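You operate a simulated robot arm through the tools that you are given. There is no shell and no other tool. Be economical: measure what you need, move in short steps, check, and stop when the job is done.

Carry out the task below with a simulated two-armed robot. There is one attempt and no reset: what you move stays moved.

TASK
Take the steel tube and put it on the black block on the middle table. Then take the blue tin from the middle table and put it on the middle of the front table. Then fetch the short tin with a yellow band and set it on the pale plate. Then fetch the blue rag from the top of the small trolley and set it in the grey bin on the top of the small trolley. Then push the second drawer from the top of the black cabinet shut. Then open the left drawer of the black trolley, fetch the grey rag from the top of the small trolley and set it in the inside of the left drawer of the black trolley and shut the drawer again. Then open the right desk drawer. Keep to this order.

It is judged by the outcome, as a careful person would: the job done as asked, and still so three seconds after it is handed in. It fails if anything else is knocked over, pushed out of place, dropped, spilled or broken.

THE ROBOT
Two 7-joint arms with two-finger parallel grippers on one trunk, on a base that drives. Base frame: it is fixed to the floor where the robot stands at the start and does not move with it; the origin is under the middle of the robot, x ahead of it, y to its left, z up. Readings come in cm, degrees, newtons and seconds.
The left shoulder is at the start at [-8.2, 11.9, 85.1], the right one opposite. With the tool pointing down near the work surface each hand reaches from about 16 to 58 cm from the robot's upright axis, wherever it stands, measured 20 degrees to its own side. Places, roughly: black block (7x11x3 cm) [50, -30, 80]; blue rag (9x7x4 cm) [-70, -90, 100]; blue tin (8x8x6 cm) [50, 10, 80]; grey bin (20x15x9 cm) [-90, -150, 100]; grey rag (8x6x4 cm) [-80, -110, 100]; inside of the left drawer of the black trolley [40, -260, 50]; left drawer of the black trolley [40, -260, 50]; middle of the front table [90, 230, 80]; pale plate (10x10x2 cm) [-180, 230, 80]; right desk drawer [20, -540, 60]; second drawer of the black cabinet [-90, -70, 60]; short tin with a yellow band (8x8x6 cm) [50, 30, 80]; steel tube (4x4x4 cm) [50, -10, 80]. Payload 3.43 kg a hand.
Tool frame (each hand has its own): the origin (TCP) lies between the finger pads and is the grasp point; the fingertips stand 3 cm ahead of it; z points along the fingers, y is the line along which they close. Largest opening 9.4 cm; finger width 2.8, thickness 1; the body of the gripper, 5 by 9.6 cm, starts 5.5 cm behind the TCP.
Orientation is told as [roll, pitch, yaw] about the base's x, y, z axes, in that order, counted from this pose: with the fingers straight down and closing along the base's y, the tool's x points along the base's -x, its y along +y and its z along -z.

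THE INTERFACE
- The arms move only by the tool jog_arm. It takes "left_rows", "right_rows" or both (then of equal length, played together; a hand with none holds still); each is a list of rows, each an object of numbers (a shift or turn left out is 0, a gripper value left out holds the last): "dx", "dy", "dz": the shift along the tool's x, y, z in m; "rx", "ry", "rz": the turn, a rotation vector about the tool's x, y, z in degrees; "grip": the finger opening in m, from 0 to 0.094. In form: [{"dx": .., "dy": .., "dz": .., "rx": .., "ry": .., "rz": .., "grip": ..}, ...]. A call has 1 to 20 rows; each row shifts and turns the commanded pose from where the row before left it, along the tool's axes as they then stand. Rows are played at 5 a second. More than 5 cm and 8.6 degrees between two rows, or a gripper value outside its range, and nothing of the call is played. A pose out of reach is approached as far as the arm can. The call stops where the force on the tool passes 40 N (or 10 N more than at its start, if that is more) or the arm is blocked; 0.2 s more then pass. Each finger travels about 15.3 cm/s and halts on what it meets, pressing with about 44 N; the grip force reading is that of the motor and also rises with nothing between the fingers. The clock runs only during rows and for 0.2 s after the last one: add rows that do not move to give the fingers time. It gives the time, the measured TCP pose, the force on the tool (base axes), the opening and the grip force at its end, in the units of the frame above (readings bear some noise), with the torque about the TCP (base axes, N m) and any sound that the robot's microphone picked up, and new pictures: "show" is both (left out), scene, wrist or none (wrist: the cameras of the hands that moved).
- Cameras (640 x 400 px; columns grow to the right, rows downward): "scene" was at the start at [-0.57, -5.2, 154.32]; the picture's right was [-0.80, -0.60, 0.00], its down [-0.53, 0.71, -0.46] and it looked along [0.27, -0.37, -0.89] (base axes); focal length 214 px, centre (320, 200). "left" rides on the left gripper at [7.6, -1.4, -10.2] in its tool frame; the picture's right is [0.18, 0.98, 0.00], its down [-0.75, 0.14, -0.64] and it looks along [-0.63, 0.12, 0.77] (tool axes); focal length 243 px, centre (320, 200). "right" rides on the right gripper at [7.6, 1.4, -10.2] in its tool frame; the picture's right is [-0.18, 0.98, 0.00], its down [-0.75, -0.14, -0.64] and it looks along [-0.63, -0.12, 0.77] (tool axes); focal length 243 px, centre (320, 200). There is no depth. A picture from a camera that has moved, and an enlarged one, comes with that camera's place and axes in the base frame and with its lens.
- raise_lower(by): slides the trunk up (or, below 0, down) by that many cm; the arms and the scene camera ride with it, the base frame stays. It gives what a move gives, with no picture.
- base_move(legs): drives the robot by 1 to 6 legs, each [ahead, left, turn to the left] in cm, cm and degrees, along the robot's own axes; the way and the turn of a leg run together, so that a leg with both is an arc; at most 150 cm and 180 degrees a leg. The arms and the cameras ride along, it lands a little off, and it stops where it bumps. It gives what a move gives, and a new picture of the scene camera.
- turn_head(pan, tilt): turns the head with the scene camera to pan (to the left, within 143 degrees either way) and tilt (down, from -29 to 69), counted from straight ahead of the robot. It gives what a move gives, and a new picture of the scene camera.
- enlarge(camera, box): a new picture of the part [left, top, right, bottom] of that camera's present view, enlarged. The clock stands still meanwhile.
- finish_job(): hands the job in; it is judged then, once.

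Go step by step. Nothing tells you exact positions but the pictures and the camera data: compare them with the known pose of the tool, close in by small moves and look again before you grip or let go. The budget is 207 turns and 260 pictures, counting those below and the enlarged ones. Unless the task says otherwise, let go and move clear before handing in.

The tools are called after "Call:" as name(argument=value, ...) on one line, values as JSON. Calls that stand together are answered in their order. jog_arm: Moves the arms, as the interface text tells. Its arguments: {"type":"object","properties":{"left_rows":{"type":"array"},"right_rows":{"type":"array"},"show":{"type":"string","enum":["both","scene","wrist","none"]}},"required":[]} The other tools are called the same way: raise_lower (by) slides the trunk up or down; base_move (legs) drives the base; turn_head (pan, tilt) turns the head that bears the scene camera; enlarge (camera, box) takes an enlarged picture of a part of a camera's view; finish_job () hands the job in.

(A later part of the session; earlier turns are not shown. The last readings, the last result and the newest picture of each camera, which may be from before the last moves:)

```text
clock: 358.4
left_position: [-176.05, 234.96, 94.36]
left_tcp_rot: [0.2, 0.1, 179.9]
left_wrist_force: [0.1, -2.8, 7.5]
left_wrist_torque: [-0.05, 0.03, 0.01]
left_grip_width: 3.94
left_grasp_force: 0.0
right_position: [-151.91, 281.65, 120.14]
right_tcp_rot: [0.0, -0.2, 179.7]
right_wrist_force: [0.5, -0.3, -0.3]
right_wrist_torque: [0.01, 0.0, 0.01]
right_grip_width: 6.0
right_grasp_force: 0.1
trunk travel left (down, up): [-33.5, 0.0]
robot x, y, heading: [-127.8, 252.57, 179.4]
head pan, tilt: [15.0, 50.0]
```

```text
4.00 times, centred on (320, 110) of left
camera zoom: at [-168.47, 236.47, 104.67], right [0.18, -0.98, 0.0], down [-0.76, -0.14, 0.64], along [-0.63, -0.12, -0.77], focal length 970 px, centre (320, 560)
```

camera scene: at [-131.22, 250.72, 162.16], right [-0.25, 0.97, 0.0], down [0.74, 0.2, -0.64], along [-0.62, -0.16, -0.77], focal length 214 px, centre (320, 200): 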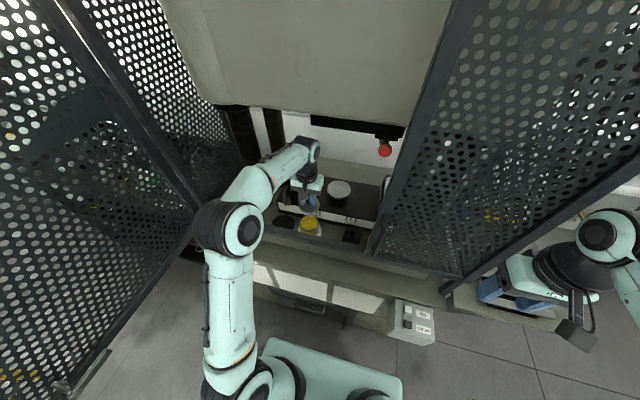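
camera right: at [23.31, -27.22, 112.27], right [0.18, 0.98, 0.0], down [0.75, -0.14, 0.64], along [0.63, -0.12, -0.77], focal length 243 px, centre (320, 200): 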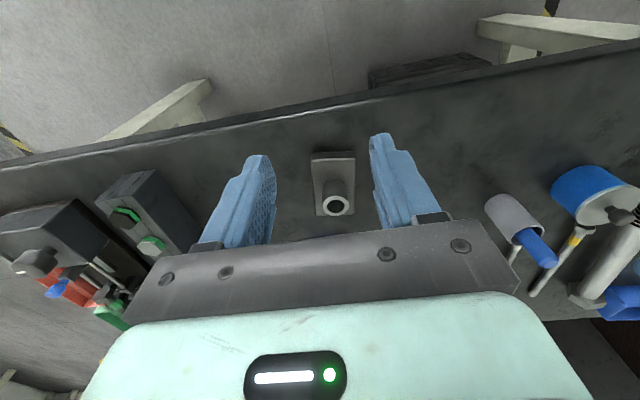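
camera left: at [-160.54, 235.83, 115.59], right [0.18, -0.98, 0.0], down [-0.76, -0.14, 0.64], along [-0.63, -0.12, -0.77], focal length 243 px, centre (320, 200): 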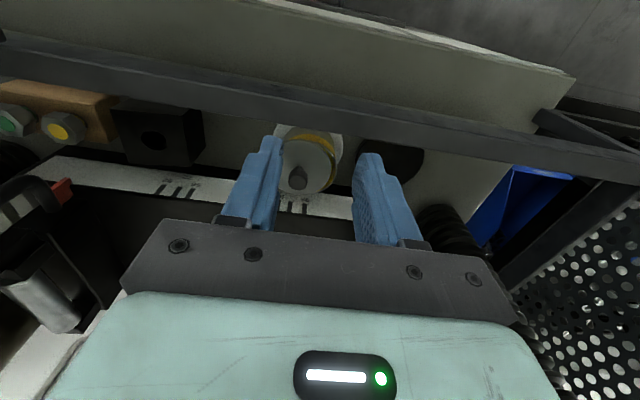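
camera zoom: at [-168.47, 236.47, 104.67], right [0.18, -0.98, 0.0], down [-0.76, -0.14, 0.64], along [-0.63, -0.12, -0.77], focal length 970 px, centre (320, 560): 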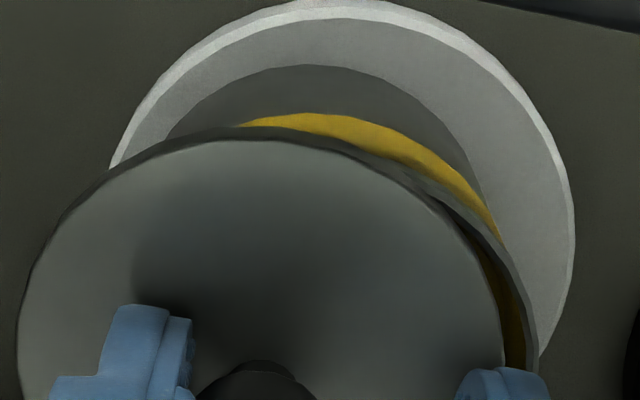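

The fingertips were pressing on the lid and dragged it. I raise 5 mm, regrip the knob higher up (which recentres the lid), then look.

Call:
jog_arm(left_rows=[{"dz": -0.006}, {}, {"grip": 0.0}, {"grip": 0.0}, {"grip": 0.0}, {}], show="none")

Call:
enlarge(camera="left", box=[240, 60, 400, 160])

```text
clock: 359.8
left_position: [-176.07, 235.11, 95.02]
left_tcp_rot: [0.3, 0.2, 179.9]
left_wrist_force: [-0.5, 1.4, -0.3]
left_wrist_torque: [0.01, 0.0, 0.0]
left_grip_width: 1.91
left_grasp_force: 43.6
right_position: [-151.76, 281.6, 120.23]
right_tcp_rot: [0.0, -0.2, 179.6]
right_wrist_force: [0.2, -0.1, 0.3]
right_wrist_torque: [-0.01, 0.0, -0.01]
right_grip_width: 5.98
right_grasp_force: 0.1
trunk travel left (down, up): [-33.5, 0.0]
robot x, y, heading: [-128.17, 252.65, 179.8]
head pan, tilt: [15.0, 50.0]
```

```text
4.00 times, centred on (320, 110) of left
camera zoom: at [-168.51, 236.49, 105.26], right [0.18, -0.98, 0.0], down [-0.76, -0.14, 0.64], along [-0.63, -0.12, -0.77], focal length 970 px, centre (320, 560)
```

zoom: 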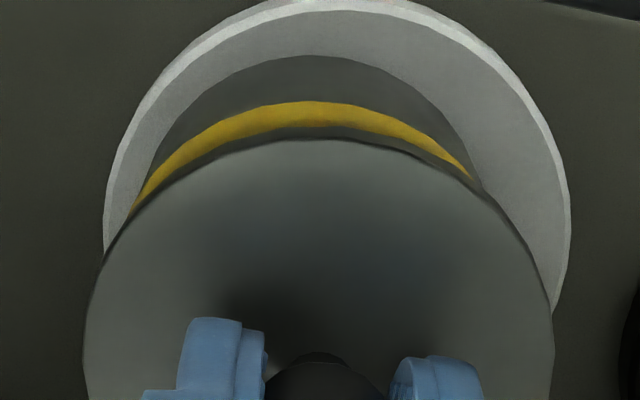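

Call:
jog_arm(left_rows=[{"dz": -0.004}, {"dy": -0.0018}, {}, {"dz": 0.003}, {"dz": 0.001}, {}, {"grip": 0.024}, {"grip": 0.03}, {"grip": 0.04}, {}], show="none")

Call:
enlarge(camera="left", box=[240, 60, 400, 160])

```text
clock: 362.0
left_position: [-176.09, 235.09, 94.96]
left_tcp_rot: [0.2, 0.2, 179.8]
left_wrist_force: [0.8, -0.4, 0.5]
left_wrist_torque: [-0.04, -0.02, -0.03]
left_grip_width: 4.01
left_grasp_force: 0.0
right_position: [-151.85, 281.62, 120.22]
right_tcp_rot: [-0.1, -0.2, 179.7]
right_wrist_force: [0.0, -0.2, -0.5]
right_wrist_torque: [0.0, 0.04, 0.01]
right_grip_width: 6.01
right_grasp_force: 0.1
trunk travel left (down, up): [-33.5, 0.0]
robot x, y, heading: [-128.37, 252.67, 179.5]
head pan, tilt: [15.0, 50.0]
```

```text
4.00 times, centred on (320, 110) of left
camera zoom: at [-168.49, 236.66, 105.31], right [0.18, -0.98, 0.0], down [-0.76, -0.14, 0.64], along [-0.63, -0.12, -0.77], focal length 970 px, centre (320, 560)
```

zoom: 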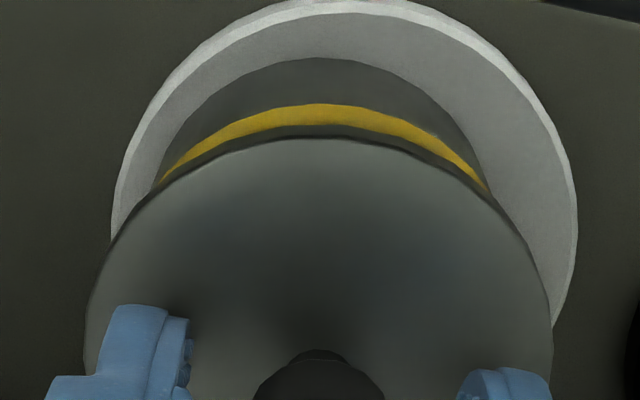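

Centred and released. I rise, close the fingers, and press gently on the knob to snap the lid home.

Call:
jog_arm(left_rows=[{"dz": -0.03}, {"dz": -0.02, "grip": 0.0}, {"grip": 0.0}, {"grip": 0.0}, {"dz": 0.02}, {"dz": 0.006}, {"dz": 0.003}, {"dz": 0.002}, {"dz": 0.002}, {"dz": 0.002}, {"dz": 0.002}, {"dz": 0.002}, {}], show="none")

```text
clock: 364.4
left_position: [-176.01, 235.16, 96.98]
left_tcp_rot: [0.0, -0.5, 179.9]
left_wrist_force: [6.8, -0.1, 17.9]
left_wrist_torque: [-0.01, -0.27, 0.02]
left_grip_width: 0.0
left_grasp_force: 32.7
right_position: [-151.71, 281.67, 120.25]
right_tcp_rot: [0.1, -0.2, 179.7]
right_wrist_force: [-1.0, -0.3, -0.2]
right_wrist_torque: [0.0, -0.01, -0.01]
right_grip_width: 6.01
right_grasp_force: 0.0
trunk travel left (down, up): [-33.5, 0.0]
robot x, y, heading: [-128.13, 252.57, 179.7]
head pan, tilt: [15.0, 50.0]
heard: snap
stopped in row 11 (left hand): the force on the tool passed its limit at 43 N (the readings are from after the stop); the commanded pose is now the measured one
```

Snap — the lid is latched. I lift away and check the result.

Call:
jog_arm(left_rows=[{"dz": -0.03, "ry": 0.5}, {"dz": -0.05}, {"dz": -0.03}, {"dx": 0.04}, {"dx": 0.04}, {"dx": 0.03}, {}], show="wrist")

Call:
enlarge(camera="scene", box=[260, 170, 400, 270])

```text
clock: 366.0
left_position: [-165.36, 235.21, 107.74]
left_tcp_rot: [0.1, 0.2, 180.0]
left_wrist_force: [-0.6, -0.6, 0.8]
left_wrist_torque: [0.0, -0.02, -0.02]
left_grip_width: 0.02
left_grasp_force: 32.9
right_position: [-151.81, 281.65, 120.2]
right_tcp_rot: [0.0, -0.1, 179.8]
right_wrist_force: [-1.0, -0.1, 0.5]
right_wrist_torque: [0.02, -0.03, 0.01]
right_grip_width: 6.03
right_grasp_force: 0.1
trunk travel left (down, up): [-33.5, 0.0]
robot x, y, heading: [-128.24, 252.86, 179.9]
head pan, tilt: [15.0, 50.0]
camera left: at [-157.8, 236.68, 118.02], right [0.18, -0.98, 0.0], down [-0.76, -0.14, 0.64], along [-0.63, -0.12, -0.77], focal length 243 px, centre (320, 200)
```

left: 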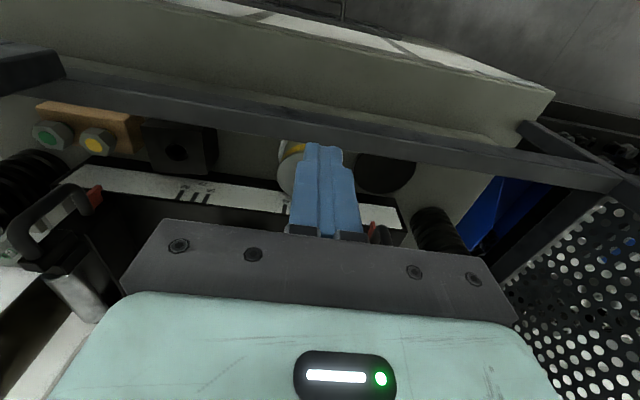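

```text
4.00 times, centred on (330, 220) of scene
camera zoom: at [-131.31, 250.73, 162.19], right [-0.25, 0.97, 0.0], down [0.74, 0.2, -0.64], along [-0.62, -0.16, -0.77], focal length 858 px, centre (280, 120)
```

zoom: 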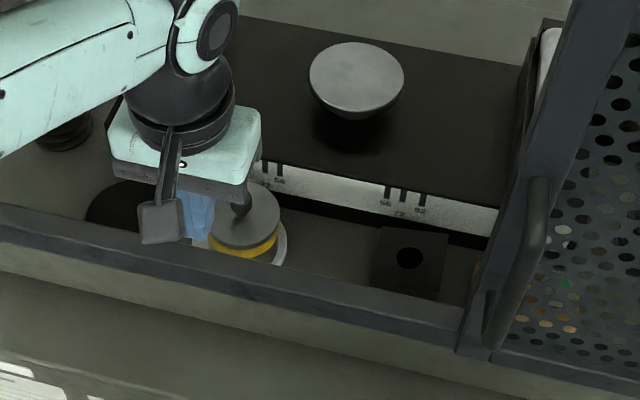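

The tin with its lid stands on the pale plate. Now to the small trolley for the blue rag: I back out and strafe along x≈-4 to it.

Call:
base_move(legs=[[-50, 0, 0], [0, 62, 0], [-74, 0, 0], [0, 125, 0], [0, 105, 0]])

Call:
turn_head(pan=25, tilt=35)

```text
clock: 373.3
left_position: [-115.14, 183.0, 107.81]
left_tcp_rot: [-0.4, 0.3, 178.2]
left_wrist_force: [2.3, 6.2, 2.4]
left_wrist_torque: [-0.68, 0.27, -0.07]
left_grip_width: 0.0
left_grasp_force: 33.3
right_position: [-101.58, 228.37, 120.33]
right_tcp_rot: [0.2, -0.1, 179.4]
right_wrist_force: [-0.2, 0.1, 0.5]
right_wrist_torque: [0.03, -0.03, 0.0]
right_grip_width: 6.02
right_grasp_force: 0.1
trunk travel left (down, up): [-33.5, 0.0]
robot x, y, heading: [-78.24, 199.85, 179.4]
head pan, tilt: [15.0, 50.0]
stopped in leg 2: the force on the tool passed its limit at 49 N (the readings are from after the stop); the commanded pose is now the measured one
camera scene: at [-81.2, 197.46, 162.19], right [-0.25, 0.97, 0.0], down [0.74, 0.19, -0.64], along [-0.62, -0.16, -0.77], focal length 214 px, centre (320, 200)
```

scene: 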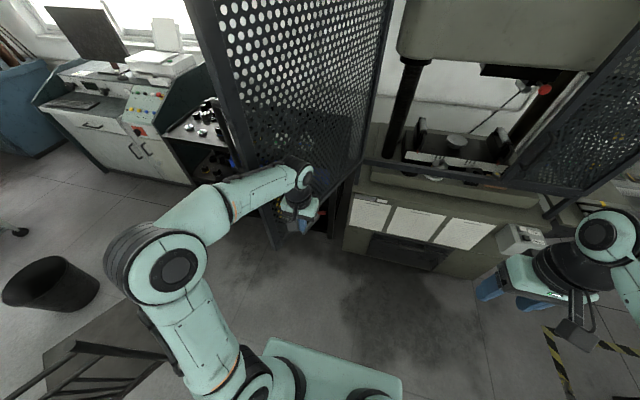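

```text
clock: 374.1
left_position: [-115.22, 183.11, 107.78]
left_tcp_rot: [-0.4, 0.3, 178.3]
left_wrist_force: [1.7, 8.3, 2.9]
left_wrist_torque: [-1.01, 0.24, -0.15]
left_grip_width: 0.0
left_grasp_force: 32.5
right_position: [-101.72, 228.51, 120.35]
right_tcp_rot: [0.0, -0.2, 179.4]
right_wrist_force: [1.3, -1.1, -0.1]
right_wrist_torque: [0.01, -0.02, 0.0]
right_grip_width: 6.02
right_grasp_force: 0.1
trunk travel left (down, up): [-33.5, 0.0]
robot x, y, heading: [-78.58, 199.34, 179.5]
head pan, tilt: [25.0, 35.0]
camera scene: at [-81.77, 195.86, 164.36], right [-0.41, 0.91, 0.0], down [0.52, 0.24, -0.82], along [-0.75, -0.34, -0.57], focal length 214 px, centre (320, 200)
```

scene: 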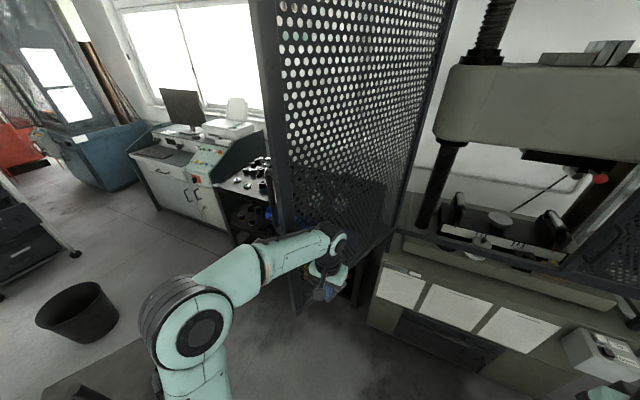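

My hand bumped the open mesh door and swung it about 18 cm. I will put it back: go around its edge, and draw it back to where it was (outer corner near y≈193).

Call:
base_move(legs=[[0, -3, 0], [-17, 0, 0], [0, 27, 0], [16, 0, 0]])

```text
clock: 379.6
left_position: [-114.62, 158.79, 107.78]
left_tcp_rot: [-0.3, 0.4, 178.7]
left_wrist_force: [0.1, 0.6, -0.6]
left_wrist_torque: [-0.03, -0.04, 0.05]
left_grip_width: 0.0
left_grasp_force: 33.5
right_position: [-101.14, 204.33, 120.28]
right_tcp_rot: [0.0, -0.2, 179.5]
right_wrist_force: [0.1, -0.7, 0.1]
right_wrist_torque: [0.04, -0.01, -0.02]
right_grip_width: 6.0
right_grasp_force: 0.2
trunk travel left (down, up): [-33.5, 0.0]
robot x, y, heading: [-77.87, 175.63, 179.7]
head pan, tilt: [25.0, 35.0]
camera scene: at [-81.2, 171.66, 164.34], right [-0.42, 0.91, 0.0], down [0.52, 0.24, -0.82], along [-0.74, -0.34, -0.57], focal length 214 px, centre (320, 200)
```

scene: 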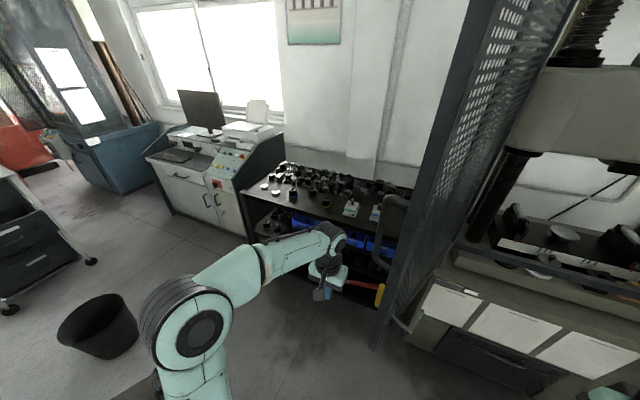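

The door corner is at [-110.8,174.8]; it was at about [-106,193.5]. I draw it back by strafing right, then check.

Call:
base_move(legs=[[0, -26, 0]])

```text
clock: 382.5
left_position: [-114.69, 184.46, 107.73]
left_tcp_rot: [-0.4, 0.3, 178.8]
left_wrist_force: [-1.0, -0.1, 0.6]
left_wrist_torque: [0.03, 0.0, 0.01]
left_grip_width: 0.01
left_grasp_force: 32.9
right_position: [-101.3, 230.02, 120.25]
right_tcp_rot: [0.0, -0.2, 179.9]
right_wrist_force: [-0.2, -0.1, -0.3]
right_wrist_torque: [-0.03, 0.01, 0.0]
right_grip_width: 5.99
right_grasp_force: 0.1
trunk travel left (down, up): [-33.5, 0.0]
robot x, y, heading: [-77.77, 201.35, 179.7]
head pan, tilt: [25.0, 35.0]
camera scene: at [-81.18, 197.52, 164.36], right [-0.42, 0.91, 0.0], down [0.52, 0.24, -0.82], along [-0.74, -0.34, -0.57], focal length 214 px, centre (320, 200)
```

scene: 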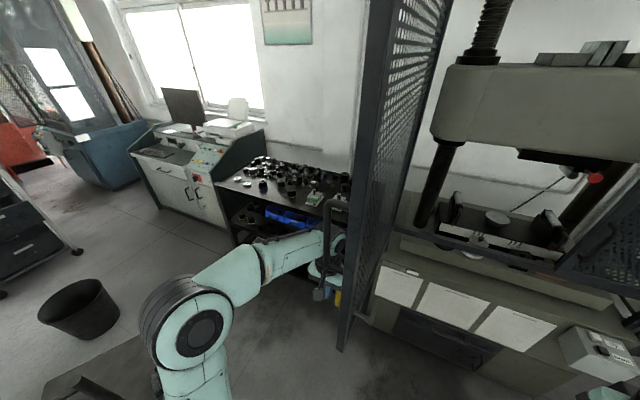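

The door is back at [-107,192.6]. I withdraw straight back, then strafe along x≈-4 to the trolley.

Call:
base_move(legs=[[0, 4, 0], [-74, 0, 0], [0, 125, 0], [0, 115, 0]])

```text
clock: 407.8
left_position: [-41.39, -59.37, 107.7]
left_tcp_rot: [-0.4, 0.3, 179.6]
left_wrist_force: [-1.4, 0.0, 0.1]
left_wrist_torque: [-0.03, 0.03, -0.01]
left_grip_width: 0.04
left_grasp_force: 32.5
right_position: [-28.65, -13.63, 120.22]
right_tcp_rot: [0.0, -0.1, -179.4]
right_wrist_force: [0.0, -0.1, -0.6]
right_wrist_torque: [0.03, 0.01, -0.01]
right_grip_width: 6.01
right_grasp_force: 0.1
trunk travel left (down, up): [-33.5, 0.0]
robot x, y, heading: [-4.89, -42.26, -179.1]
head pan, tilt: [25.0, 35.0]
camera scene: at [-8.15, -45.9, 164.36], right [-0.43, 0.9, 0.0], down [0.52, 0.25, -0.82], along [-0.74, -0.35, -0.57], focal length 214 px, centre (320, 200)
```

scene: 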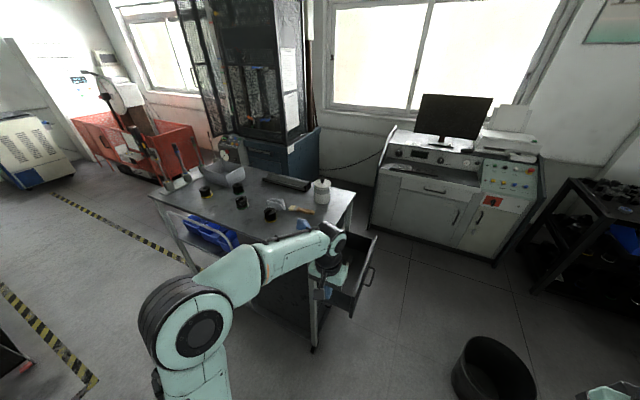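

I see the trolley top with rags, rolls, a white bottle and the grey bin at its far end; the second drawer stands open. I pull the left hand back and zoom in.

Call:
jog_arm(left_rows=[{"dx": 0.04, "dz": -0.03, "dy": -0.02, "grip": 0.08}, {"dx": 0.04, "dz": -0.03, "dy": -0.03}, {"dx": 0.03, "dy": -0.03}, {}, {}], show="none")

Call:
enlarge(camera="scene", box=[140, 130, 380, 280])

```text
refused: row 1 steps farther than a row can; nothing moved
```

```text
2.67 times, centred on (260, 205) of scene
camera zoom: at [-8.15, -45.9, 164.36], right [-0.43, 0.9, 0.0], down [0.52, 0.25, -0.82], along [-0.74, -0.35, -0.57], focal length 572 px, centre (480, 187)
```

zoom: 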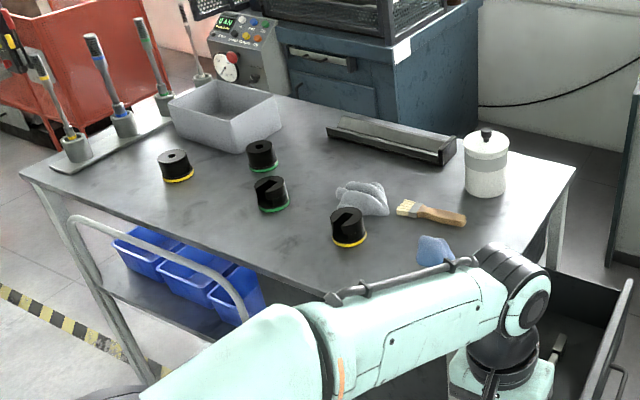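

Blue rag ≈[-72.7,-86], grey rag ≈[-80.7,-107], grey bin ≈[-91,-153]. I raise the left hand and drive beside the trolley.

Call:
jog_arm(left_rows=[{"dz": -0.04, "grip": 0.09}, {"dz": -0.03}, {}, {}], show="none")

Call:
base_move(legs=[[30, 26, -0.9]])

Call:
jog_arm(left_rows=[{"dx": 0.02}, {"dz": 0.02}, {}, {}], show="wrist")

```text
clock: 408.8
left_position: [-41.42, -59.3, 114.88]
left_tcp_rot: [-0.3, 0.3, 179.6]
left_wrist_force: [0.9, 0.7, -0.1]
left_wrist_torque: [0.01, 0.0, 0.04]
left_grip_width: 8.99
left_grasp_force: 0.1
right_position: [-28.7, -13.48, 120.29]
right_tcp_rot: [0.0, -0.2, -179.5]
right_wrist_force: [0.1, -0.8, -0.1]
right_wrist_torque: [-0.03, 0.0, 0.05]
right_grip_width: 6.01
right_grasp_force: 0.1
trunk travel left (down, up): [-33.5, 0.0]
robot x, y, heading: [-4.75, -42.25, -179.5]
head pan, tilt: [25.0, 35.0]
```

```text
clock: 411.5
left_position: [-68.67, -82.25, 114.69]
left_tcp_rot: [-0.3, 0.3, 178.2]
left_wrist_force: [0.2, -0.1, -0.1]
left_wrist_torque: [0.04, -0.01, -0.02]
left_grip_width: 9.02
left_grasp_force: 0.1
right_position: [-54.71, -36.83, 120.31]
right_tcp_rot: [0.1, -0.2, 179.3]
right_wrist_force: [-0.8, 0.3, 0.0]
right_wrist_torque: [-0.02, 0.0, -0.01]
right_grip_width: 6.01
right_grasp_force: 0.0
trunk travel left (down, up): [-33.5, 0.0]
robot x, y, heading: [-31.63, -65.87, 179.1]
head pan, tilt: [25.0, 35.0]
stopped in leg 1: the robot was blocked; the commanded pose is now the measured one
camera scene: at [-34.89, -69.53, 164.37], right [-0.41, 0.91, 0.0], down [0.52, 0.24, -0.82], along [-0.75, -0.34, -0.57], focal length 214 px, centre (320, 200)
```

scene: 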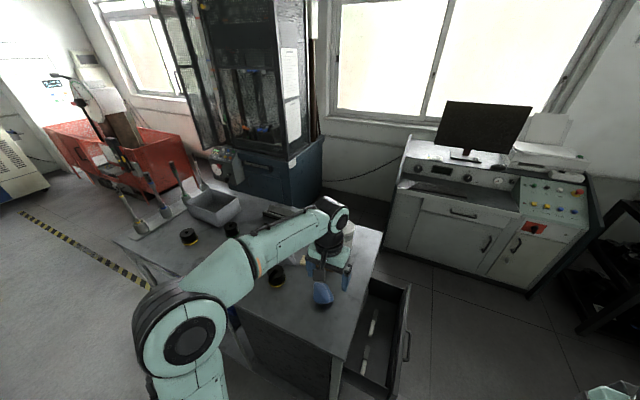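

```text
clock: 412.5
left_position: [-66.58, -82.43, 112.72]
left_tcp_rot: [-0.3, 0.4, 178.3]
left_wrist_force: [-0.2, -0.9, -0.9]
left_wrist_torque: [-0.03, 0.0, 0.01]
left_grip_width: 9.01
left_grasp_force: 0.0
right_position: [-54.71, -36.8, 120.21]
right_tcp_rot: [0.1, -0.3, 179.3]
right_wrist_force: [-0.1, 0.0, -0.8]
right_wrist_torque: [-0.04, -0.02, 0.0]
right_grip_width: 5.96
right_grasp_force: 0.0
trunk travel left (down, up): [-33.5, 0.0]
robot x, y, heading: [-31.6, -65.75, 179.4]
head pan, tilt: [25.0, 35.0]
camera left: at [-59.09, -81.14, 123.08], right [0.16, -0.99, 0.0], down [-0.76, -0.12, 0.64], along [-0.63, -0.1, -0.77], focal length 243 px, centre (320, 200)
```

left: 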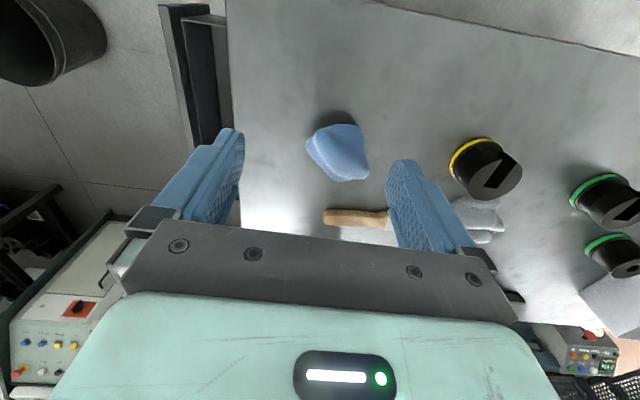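

Rag centre ≈[-72,-85.3], mid-height z≈98.7. I open fully, move over it and descend to z≈101.

Call:
jog_arm(left_rows=[{"dx": -0.03, "dy": 0.015, "grip": 0.094}, {"dx": -0.024, "dy": 0.014}, {"dz": 0.04}, {"dz": 0.04}, {"dz": 0.03}, {}, {}], show="wrist")

```text
clock: 414.1
left_position: [-71.87, -84.95, 101.6]
left_tcp_rot: [-0.3, 0.4, 178.3]
left_wrist_force: [-0.6, 0.1, 1.5]
left_wrist_torque: [0.02, 0.01, -0.03]
left_grip_width: 9.41
left_grasp_force: 0.1
right_position: [-54.89, -36.77, 120.17]
right_tcp_rot: [0.1, -0.2, 179.2]
right_wrist_force: [-0.7, -1.2, -0.5]
right_wrist_torque: [-0.01, 0.05, 0.01]
right_grip_width: 5.98
right_grasp_force: 0.0
trunk travel left (down, up): [-33.5, 0.0]
robot x, y, heading: [-31.45, -65.7, 179.5]
head pan, tilt: [25.0, 35.0]
camera left: at [-64.36, -83.75, 112.02], right [0.16, -0.99, 0.0], down [-0.76, -0.12, 0.64], along [-0.63, -0.1, -0.77], focal length 243 px, centre (320, 200)
```

left: 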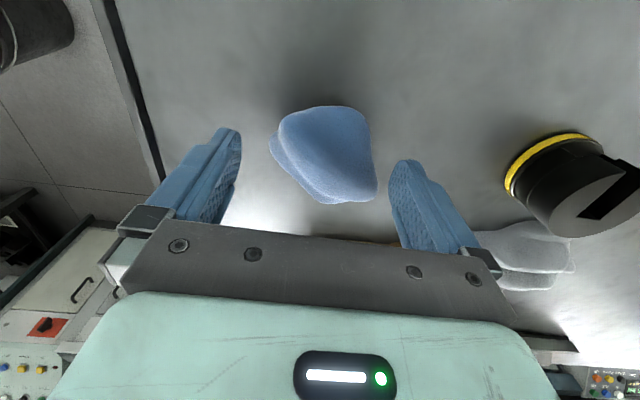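

Call:
jog_arm(left_rows=[{"dx": -0.004, "dy": 0.003, "dz": 0.01}, {"dz": 0.005}, {"dz": 0.003}, {"dz": 0.003}, {"dz": 0.003}, {"dz": 0.003}, {"dz": 0.003}, {}], show="none")

```text
clock: 415.9
left_position: [-72.44, -85.33, 98.54]
left_tcp_rot: [-0.4, 0.4, 178.3]
left_wrist_force: [0.5, -0.1, 0.3]
left_wrist_torque: [0.01, 0.0, 0.0]
left_grip_width: 9.42
left_grasp_force: 0.1
right_position: [-54.69, -36.78, 120.19]
right_tcp_rot: [0.1, -0.2, 179.4]
right_wrist_force: [0.4, -0.2, 0.2]
right_wrist_torque: [0.03, -0.04, 0.02]
right_grip_width: 6.02
right_grasp_force: 0.1
trunk travel left (down, up): [-33.5, 0.0]
robot x, y, heading: [-31.19, -65.84, 179.5]
head pan, tilt: [25.0, 35.0]
```

Call:
jog_arm(left_rows=[{"grip": 0.02}, {"grip": 0.02}, {"grip": 0.02}, {"grip": 0.02}, {"dz": -0.03}, {"dz": -0.04}, {"dz": -0.04}, {"dz": -0.04}, {}, {}], show="wrist")

```text
clock: 418.1
left_position: [-72.63, -85.23, 113.45]
left_tcp_rot: [-0.3, 0.5, 178.3]
left_wrist_force: [-0.3, -0.3, -0.5]
left_wrist_torque: [0.02, 0.01, -0.01]
left_grip_width: 7.55
left_grasp_force: 44.2
right_position: [-54.8, -36.84, 120.22]
right_tcp_rot: [0.2, -0.2, 179.3]
right_wrist_force: [-0.1, 0.9, 0.3]
right_wrist_torque: [0.0, -0.04, 0.04]
right_grip_width: 6.0
right_grasp_force: 0.0
trunk travel left (down, up): [-33.5, 0.0]
robot x, y, heading: [-31.76, -66.18, 179.3]
head pan, tilt: [25.0, 35.0]
camera left: at [-65.07, -83.98, 123.85], right [0.16, -0.99, 0.0], down [-0.76, -0.12, 0.64], along [-0.63, -0.1, -0.77], focal length 243 px, centre (320, 200)
```

left: 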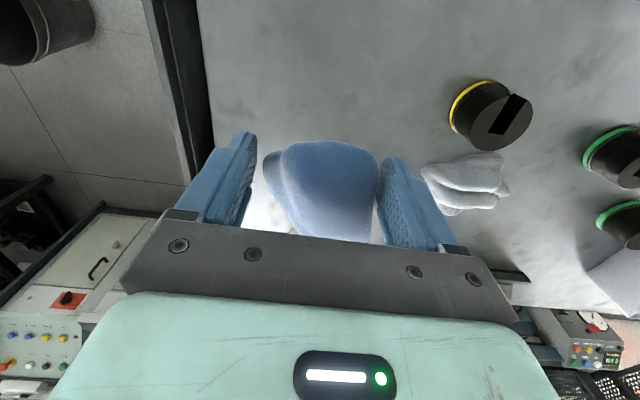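

The rag is held. The bin lies deep on the trolley, so I back off 2 cm, strafe along to y≈-133 and then reach in with a tilted hand.

Call:
base_move(legs=[[-2, 0, 0.7], [0, 67, 0]])

```text
clock: 424.7
left_position: [-70.22, -151.84, 113.49]
left_tcp_rot: [-0.3, 0.3, 179.1]
left_wrist_force: [-0.1, 0.4, -1.0]
left_wrist_torque: [0.0, -0.02, 0.03]
left_grip_width: 7.22
left_grasp_force: 43.7
right_position: [-53.08, -103.28, 120.22]
right_tcp_rot: [0.1, -0.1, -179.9]
right_wrist_force: [0.0, 0.3, -0.2]
right_wrist_torque: [-0.02, -0.03, 0.0]
right_grip_width: 6.01
right_grasp_force: 0.0
trunk travel left (down, up): [-33.5, 0.0]
robot x, y, heading: [-29.84, -132.36, -180.1]
head pan, tilt: [25.0, 35.0]
camera scene: at [-32.87, -135.71, 164.36], right [-0.42, 0.91, 0.0], down [0.52, 0.24, -0.82], along [-0.74, -0.35, -0.57], focal length 214 px, centre (320, 200)
```

scene: 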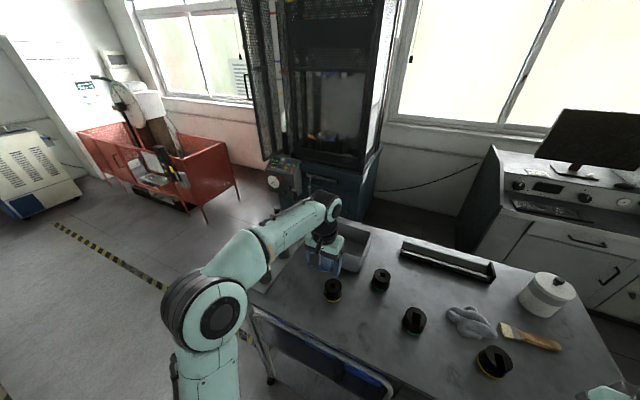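

Call:
jog_arm(left_rows=[{"ry": -7.5}, {"ry": -7.5}, {"ry": -7.5}, {"ry": -7.5}, {"ry": -7.5}, {"ry": -7.5}, {"dx": -0.0325, "dz": 0.0325}, {"dx": -0.0325, "dz": 0.0325}, {"dx": -0.0325, "dz": 0.0325}, {"dx": -0.0325, "dz": 0.0325}, {}, {}], show="scene")

```text
clock: 427.3
left_position: [-88.83, -151.37, 113.45]
left_tcp_rot: [-0.5, -44.6, 179.4]
left_wrist_force: [0.4, -0.2, 0.1]
left_wrist_torque: [0.0, -0.03, 0.0]
left_grip_width: 7.19
left_grasp_force: 44.4
right_position: [-53.12, -103.21, 120.21]
right_tcp_rot: [0.2, -0.3, -179.9]
right_wrist_force: [-0.4, -0.5, -1.1]
right_wrist_torque: [-0.03, 0.01, 0.0]
right_grip_width: 6.0
right_grasp_force: 0.0
trunk travel left (down, up): [-33.5, 0.0]
robot x, y, heading: [-29.58, -131.85, -180.0]
head pan, tilt: [25.0, 35.0]
camera scene: at [-32.9, -135.7, 164.36], right [-0.42, 0.91, 0.0], down [0.52, 0.24, -0.82], along [-0.74, -0.35, -0.57], focal length 214 px, centre (320, 200)
```

scene: 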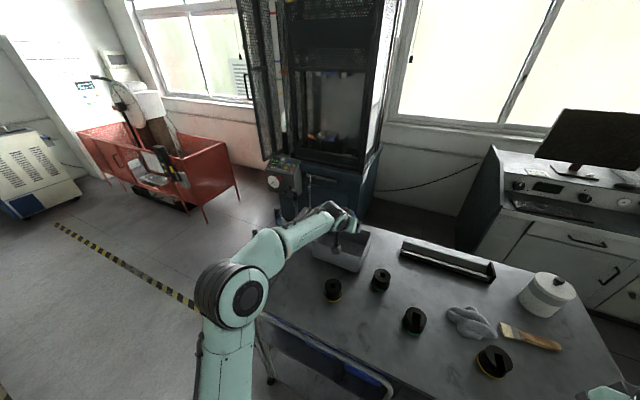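

Reached. I zoom in to see the rag relative to the bin.

Call:
enlarge(camera="scene", box=[270, 180, 410, 290])

```text
3.64 times, centred on (340, 235) of scene
camera zoom: at [-32.9, -135.7, 164.36], right [-0.42, 0.91, 0.0], down [0.52, 0.24, -0.82], along [-0.74, -0.35, -0.57], focal length 780 px, centre (247, 73)
```

zoom: 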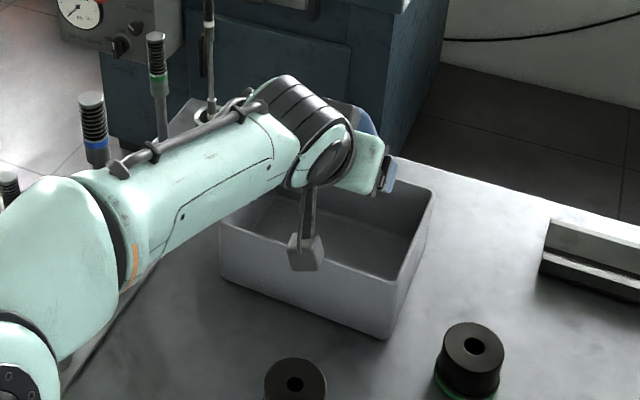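

The bin spans x −98…−84, y −162…−144. I lower the rag into it.

Call:
jog_arm(left_rows=[{"dx": 0.0147, "dz": 0.026, "dy": 0.003}, {"dx": 0.0147, "dz": 0.026, "dy": 0.003}, {"dx": 0.0147, "dz": 0.026, "dy": 0.003}, {"dx": 0.0147, "dz": 0.026, "dy": 0.002}, {}, {}], show="wrist")

```text
clock: 428.7
left_position: [-91.89, -152.38, 101.64]
left_tcp_rot: [-0.5, -44.7, 179.4]
left_wrist_force: [0.1, 0.9, 0.0]
left_wrist_torque: [0.0, -0.01, -0.01]
left_grip_width: 7.11
left_grasp_force: 43.9
right_position: [-53.22, -103.21, 120.16]
right_tcp_rot: [0.1, -0.1, -179.9]
right_wrist_force: [0.4, -0.4, 0.2]
right_wrist_torque: [0.02, -0.01, -0.02]
right_grip_width: 5.99
right_grasp_force: 0.0
trunk travel left (down, up): [-33.5, 0.0]
robot x, y, heading: [-29.39, -131.83, -179.9]
head pan, tilt: [25.0, 35.0]
camera left: at [-79.18, -151.06, 103.75], right [0.12, -0.98, -0.14], down [-0.09, -0.15, 0.99], along [-0.99, -0.1, -0.1], focal length 243 px, centre (320, 200)
```

left: 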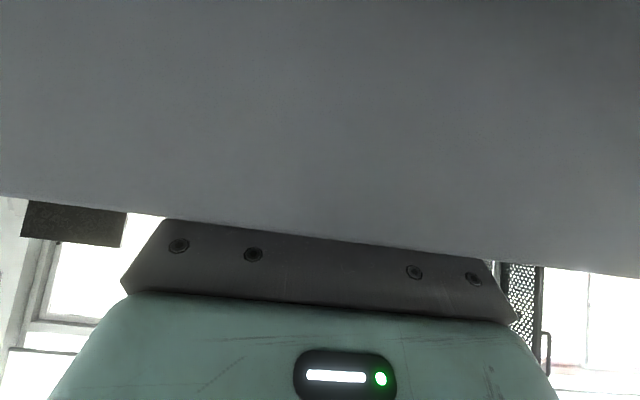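

The fingers are inside the bin behind its wall. Release and rise straight up.

Call:
jog_arm(left_rows=[{"grip": 0.085}, {"grip": 0.094}, {"grip": 0.094}, {}, {"dx": -0.025, "dz": -0.025}, {"dx": -0.03, "dz": -0.03}, {"dx": -0.03, "dz": -0.03}, {"dx": 0.03, "dz": -0.03}, {"dx": 0.03, "dz": -0.03}, {"dx": 0.03, "dz": -0.03}, {}], show="none")

Call:
enlarge(camera="scene", box=[270, 180, 410, 290])

```text
clock: 431.1
left_position: [-79.14, -152.7, 114.02]
left_tcp_rot: [-0.5, -44.7, 179.5]
left_wrist_force: [0.3, 1.2, 0.4]
left_wrist_torque: [0.01, 0.0, -0.01]
left_grip_width: 9.42
left_grasp_force: 0.1
right_position: [-53.17, -103.26, 120.28]
right_tcp_rot: [0.1, -0.2, -179.9]
right_wrist_force: [0.0, -0.2, -0.8]
right_wrist_torque: [0.02, -0.02, 0.01]
right_grip_width: 5.99
right_grasp_force: 0.1
trunk travel left (down, up): [-33.5, 0.0]
robot x, y, heading: [-29.34, -132.09, -179.9]
head pan, tilt: [25.0, 35.0]
```

```text
3.64 times, centred on (340, 235) of scene
camera zoom: at [-32.94, -135.69, 164.37], right [-0.42, 0.91, 0.0], down [0.52, 0.24, -0.82], along [-0.74, -0.35, -0.57], focal length 780 px, centre (247, 73)
```

zoom: 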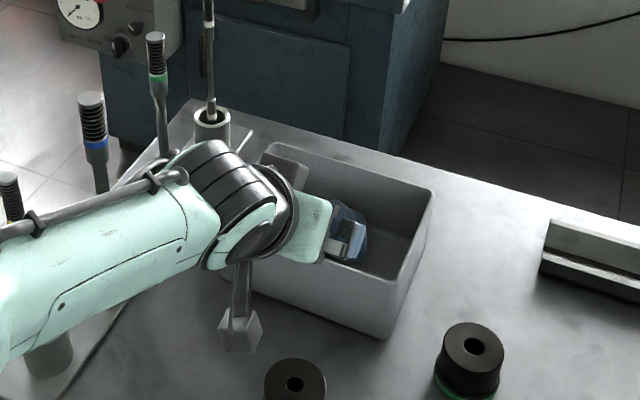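

The rag has dropped inside. Next the drawer: I straighten the hand, strafe to y≈-22 beside the open drawer and lower the trunk.

Call:
jog_arm(left_rows=[{"dx": -0.02, "dz": -0.02, "grip": 0.05}, {"ry": 7.5}, {"ry": 7.5}, {"ry": 7.5}, {"ry": 7.5}, {"ry": 7.5}, {"ry": 7.5}, {"dx": 0.04}, {"dx": 0.04, "grip": 0.0}, {}], show="none")

Call:
enlarge(camera="scene", box=[270, 180, 410, 290])

Call:
base_move(legs=[[0, -108, 0]])

Call:
raise_lower(by=-26)

```text
clock: 433.3
left_position: [-71.06, -152.81, 116.76]
left_tcp_rot: [-0.2, 0.5, 179.1]
left_wrist_force: [-0.4, -0.1, -0.1]
left_wrist_torque: [-0.03, 0.0, 0.0]
left_grip_width: 0.0
left_grasp_force: 33.4
right_position: [-53.28, -103.22, 120.24]
right_tcp_rot: [0.1, -0.2, -179.9]
right_wrist_force: [0.1, 0.6, -0.1]
right_wrist_torque: [-0.01, 0.03, -0.02]
right_grip_width: 6.0
right_grasp_force: 0.0
trunk travel left (down, up): [-33.5, 0.0]
robot x, y, heading: [-29.43, -132.03, -180.1]
head pan, tilt: [25.0, 35.0]
```

```text
3.64 times, centred on (340, 235) of scene
camera zoom: at [-32.99, -135.69, 164.37], right [-0.42, 0.91, 0.0], down [0.52, 0.24, -0.82], along [-0.74, -0.35, -0.57], focal length 780 px, centre (247, 73)
```

zoom: 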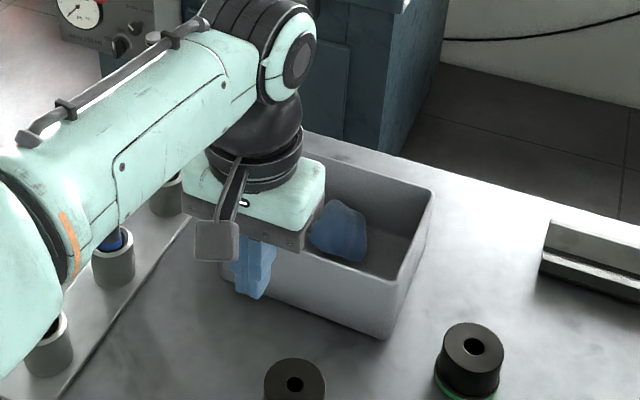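

```text
clock: 443.1
left_position: [-71.48, -45.41, 116.63]
left_tcp_rot: [-0.3, 0.4, 179.7]
left_wrist_force: [0.1, 0.5, 0.2]
left_wrist_torque: [0.02, 0.02, 0.02]
left_grip_width: 0.01
left_grasp_force: 33.1
right_position: [-54.12, 4.51, 120.2]
right_tcp_rot: [0.1, -0.2, -179.2]
right_wrist_force: [0.0, -0.8, 0.2]
right_wrist_torque: [0.0, -0.02, -0.01]
right_grip_width: 6.01
right_grasp_force: 0.1
trunk travel left (down, up): [-33.5, 0.0]
robot x, y, heading: [-30.41, -24.11, -179.3]
head pan, tilt: [25.0, 35.0]
camera scene: at [-33.6, -27.78, 164.36], right [-0.43, 0.9, 0.0], down [0.52, 0.25, -0.82], along [-0.74, -0.36, -0.57], focal length 214 px, centre (320, 200)
```

scene: 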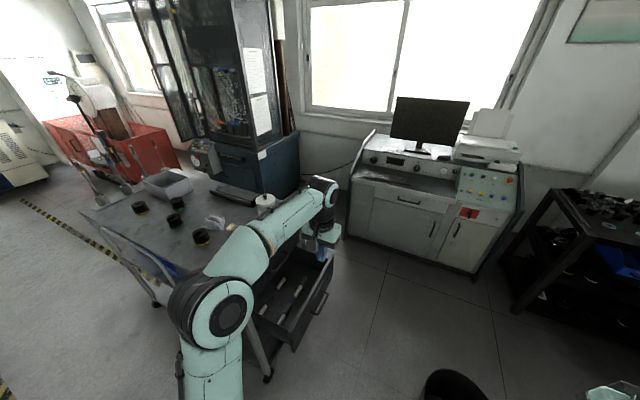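

```text
clock: 445.8
left_position: [-71.44, -45.42, 90.68]
left_tcp_rot: [-0.2, 0.3, 179.6]
left_wrist_force: [-1.1, -0.4, 0.6]
left_wrist_torque: [0.02, 0.03, 0.05]
left_grip_width: 0.0
left_grasp_force: 32.6
right_position: [-54.11, 4.34, 94.25]
right_tcp_rot: [0.1, -0.2, -179.4]
right_wrist_force: [0.1, -0.8, -0.2]
right_wrist_torque: [-0.01, 0.01, 0.01]
right_grip_width: 5.99
right_grasp_force: 0.1
trunk travel left (down, up): [-7.5, 26.0]
robot x, y, heading: [-29.95, -23.78, -179.3]
head pan, tilt: [25.0, 35.0]
```

The rag lies in the bin. The drawer's front panel is at y≈-54.6, top z≈72.6. I roll the hand so the fingertips lead toward the drawer and lower it in front of the panel.

Call:
jog_arm(left_rows=[{"rx": -7, "dx": -0.018}, {"rx": -7, "dx": -0.018}, {"rx": -7}, {"rx": -7}, {"rx": -7}, {"dz": 0.0328, "dy": -0.023}, {"dz": 0.0328, "dy": -0.023}, {"dz": 0.0328, "dy": -0.023}, {"dz": 0.0328, "dy": -0.023}, {"dz": 0.0328, "dy": -0.023}, {"dz": 0.0328, "dy": -0.023}, {}, {}], show="scene")

```text
clock: 448.6
left_position: [-75.3, -45.14, 66.84]
left_tcp_rot: [34.7, 0.2, 179.7]
left_wrist_force: [0.6, 0.1, -0.3]
left_wrist_torque: [0.03, -0.02, 0.01]
left_grip_width: 0.0
left_grasp_force: 32.6
right_position: [-54.15, 4.46, 94.23]
right_tcp_rot: [0.1, -0.3, -179.3]
right_wrist_force: [0.4, 0.7, -0.3]
right_wrist_torque: [0.0, 0.02, -0.01]
right_grip_width: 6.02
right_grasp_force: 0.1
trunk travel left (down, up): [-7.5, 26.0]
robot x, y, heading: [-30.22, -24.0, -179.3]
head pan, tilt: [25.0, 35.0]
camera scene: at [-36.64, -27.82, 137.43], right [-0.43, 0.9, 0.0], down [0.52, 0.25, -0.82], along [-0.74, -0.36, -0.57], focal length 214 px, centre (320, 200)
```

scene: 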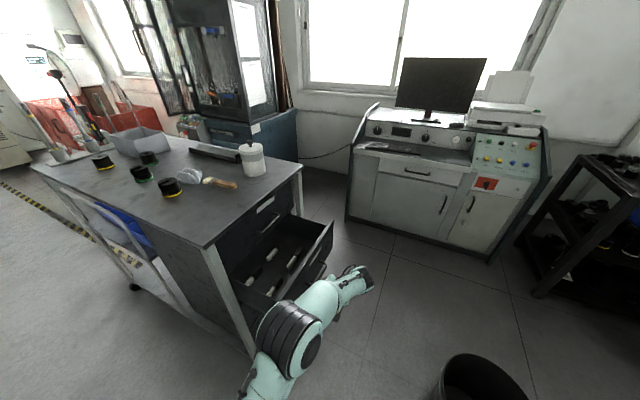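

The hand is in front of the panel. I push by strafing left.

Call:
base_move(legs=[[0, 14, 0], [0, 8, 0]])

```text
clock: 451.4
left_position: [-74.83, -66.91, 66.59]
left_tcp_rot: [34.7, 0.4, 179.6]
left_wrist_force: [0.6, -0.1, 0.2]
left_wrist_torque: [-0.03, -0.03, 0.01]
left_grip_width: 0.01
left_grasp_force: 33.2
right_position: [-53.84, -17.28, 94.28]
right_tcp_rot: [0.0, -0.2, -179.3]
right_wrist_force: [0.3, -0.3, -0.9]
right_wrist_torque: [-0.03, -0.01, 0.04]
right_grip_width: 6.01
right_grasp_force: 0.1
trunk travel left (down, up): [-7.5, 26.0]
robot x, y, heading: [-29.88, -45.64, -179.3]
head pan, tilt: [25.0, 35.0]
camera scene: at [-36.36, -49.59, 137.43], right [-0.43, 0.9, 0.0], down [0.52, 0.25, -0.82], along [-0.74, -0.36, -0.57], focal length 214 px, centre (320, 200)
```

scene: 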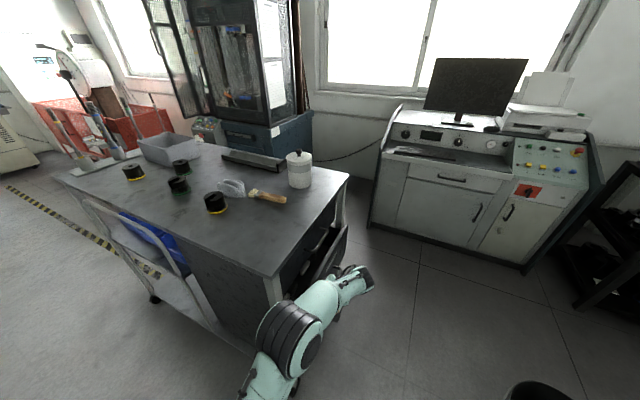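

The drawer is moving in. I keep pushing until it stops.

Call:
base_move(legs=[[0, 10, 0]])

```text
clock: 452.9
left_position: [-74.75, -74.11, 66.57]
left_tcp_rot: [33.5, 0.2, 178.9]
left_wrist_force: [-0.2, 1.2, 0.5]
left_wrist_torque: [0.0, -0.03, 0.03]
left_grip_width: 0.0
left_grasp_force: 33.3
right_position: [-53.79, -25.87, 94.21]
right_tcp_rot: [0.1, -0.2, -179.4]
right_wrist_force: [-0.2, -0.7, 0.2]
right_wrist_torque: [0.01, 0.03, -0.01]
right_grip_width: 5.98
right_grasp_force: 0.0
trunk travel left (down, up): [-7.5, 26.0]
robot x, y, heading: [-29.94, -54.2, -179.4]
head pan, tilt: [25.0, 35.0]
stopped in leg 1: the force on the tool passed its limit at 48 N (the readings are from after the stop); the commanded pose is now the measured one
camera scene: at [-36.24, -58.19, 137.43], right [-0.43, 0.9, 0.0], down [0.52, 0.25, -0.82], along [-0.74, -0.35, -0.57], focal length 214 px, centre (320, 200)
```

scene: 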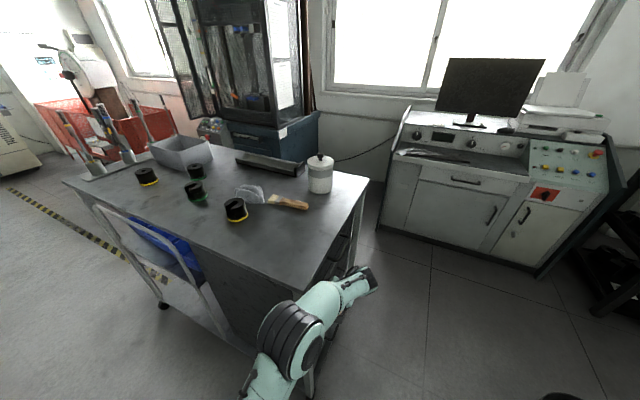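

Call:
base_move(legs=[[0, -36, 0.6]])

Call:
enlarge(camera="scene", box=[200, 160, 360, 320])

```text
clock: 456.6
left_position: [-75.03, -38.12, 66.55]
left_tcp_rot: [33.5, 0.2, 179.4]
left_wrist_force: [-1.2, -0.1, 0.2]
left_wrist_torque: [-0.02, -0.01, 0.0]
left_grip_width: 0.0
left_grasp_force: 32.7
right_position: [-54.64, 10.21, 94.15]
right_tcp_rot: [0.1, -0.2, -178.8]
right_wrist_force: [0.1, -0.1, -0.3]
right_wrist_torque: [0.01, -0.01, 0.03]
right_grip_width: 6.03
right_grasp_force: 0.0
trunk travel left (down, up): [-7.5, 26.0]
robot x, y, heading: [-30.05, -18.05, -178.8]
head pan, tilt: [25.0, 35.0]
camera scene: at [-36.79, -21.91, 137.43], right [-0.44, 0.9, 0.0], down [0.51, 0.25, -0.82], along [-0.74, -0.36, -0.57], focal length 214 px, centre (320, 200)
```

scene: 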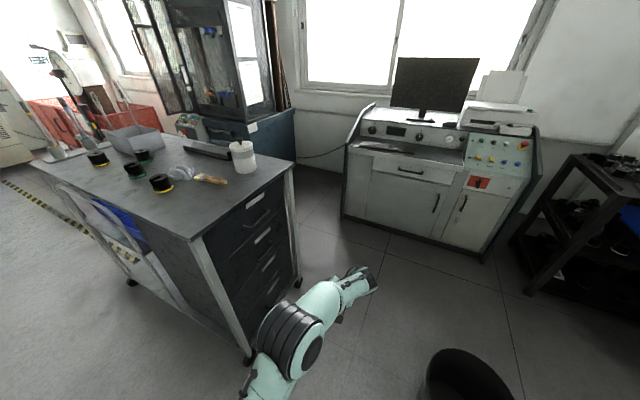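

```text
2.50 times, centred on (280, 240) of scene
camera zoom: at [-36.79, -21.91, 137.43], right [-0.44, 0.9, 0.0], down [0.51, 0.25, -0.82], along [-0.74, -0.36, -0.57], focal length 536 px, centre (420, 100)
```

zoom: 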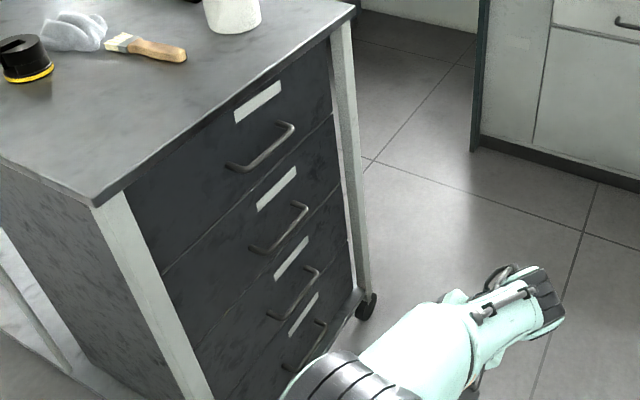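

The second drawer is shut flush. Now I raise and straighten the left hand and look for the black trolley near [40,-260].

Call:
jog_arm(left_rows=[{"dz": -0.0328, "dy": 0.023}, {"dz": -0.0328, "dy": 0.023}, {"dz": -0.0328, "dy": 0.023}, {"dz": -0.0328, "dy": 0.023}, {"dz": -0.0328, "dy": 0.023}, {"rx": 7}, {"rx": 7}, {"rx": 7}, {"rx": 7}, {"rx": 5.5}, {"dx": 0.03}, {"dx": 0.03}, {"dx": 0.03}, {}], show="none")

Call:
turn_head(pan=110, tilt=15)

```text
clock: 459.6
left_position: [-66.24, -38.85, 86.51]
left_tcp_rot: [-0.1, 0.3, 179.5]
left_wrist_force: [-0.3, 0.2, 0.8]
left_wrist_torque: [-0.05, 0.0, 0.0]
left_grip_width: 0.0
left_grasp_force: 33.3
right_position: [-54.67, 10.26, 94.2]
right_tcp_rot: [0.1, -0.3, -178.8]
right_wrist_force: [-0.2, 0.2, 0.0]
right_wrist_torque: [0.0, 0.0, 0.02]
right_grip_width: 5.98
right_grasp_force: 0.0
trunk travel left (down, up): [-7.5, 26.0]
robot x, y, heading: [-30.3, -18.13, -178.8]
head pan, tilt: [25.0, 35.0]
```

```text
clock: 461.2
left_position: [-66.18, -38.8, 86.63]
left_tcp_rot: [0.0, 0.2, 179.4]
left_wrist_force: [-0.1, 1.1, 0.4]
left_wrist_torque: [0.0, -0.02, -0.03]
left_grip_width: 0.01
left_grasp_force: 32.9
right_position: [-54.58, 10.28, 94.29]
right_tcp_rot: [0.1, -0.2, -178.8]
right_wrist_force: [-0.5, -0.5, 0.9]
right_wrist_torque: [0.0, 0.02, -0.01]
right_grip_width: 5.99
right_grasp_force: 0.1
trunk travel left (down, up): [-7.5, 26.0]
robot x, y, heading: [-30.31, -18.34, -178.9]
head pan, tilt: [110.0, 15.0]
camera scene: at [-25.52, -26.75, 140.63], right [-0.93, -0.36, 0.0], down [-0.09, 0.24, -0.97], along [0.35, -0.9, -0.26], focal length 214 px, centre (320, 200)
```

scene: 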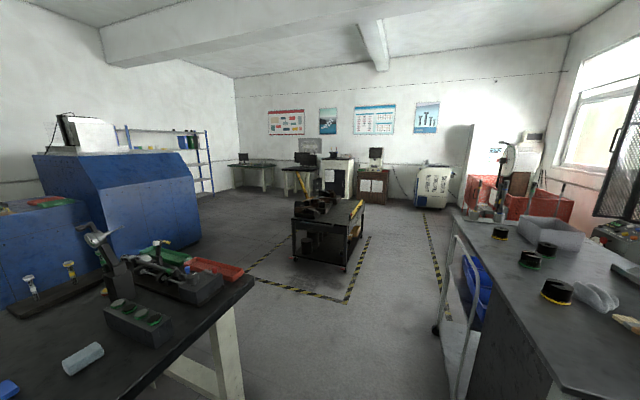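

Call:
enlarge(camera="scene", box=[270, 180, 390, 290])

```text
3.64 times, centred on (330, 235) of scene
camera zoom: at [-25.52, -26.75, 140.63], right [-0.93, -0.36, 0.0], down [-0.09, 0.24, -0.97], along [0.35, -0.9, -0.26], focal length 780 px, centre (284, 73)
```

zoom: 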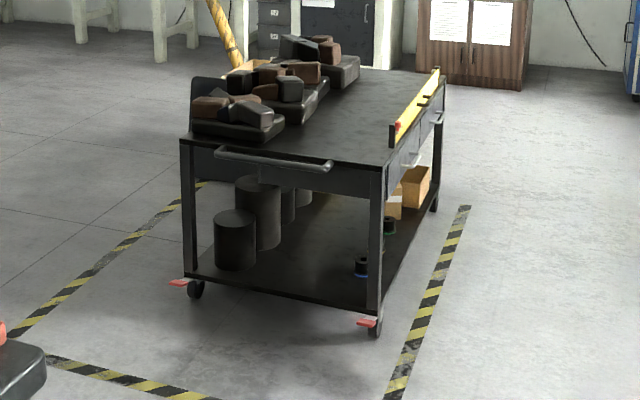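

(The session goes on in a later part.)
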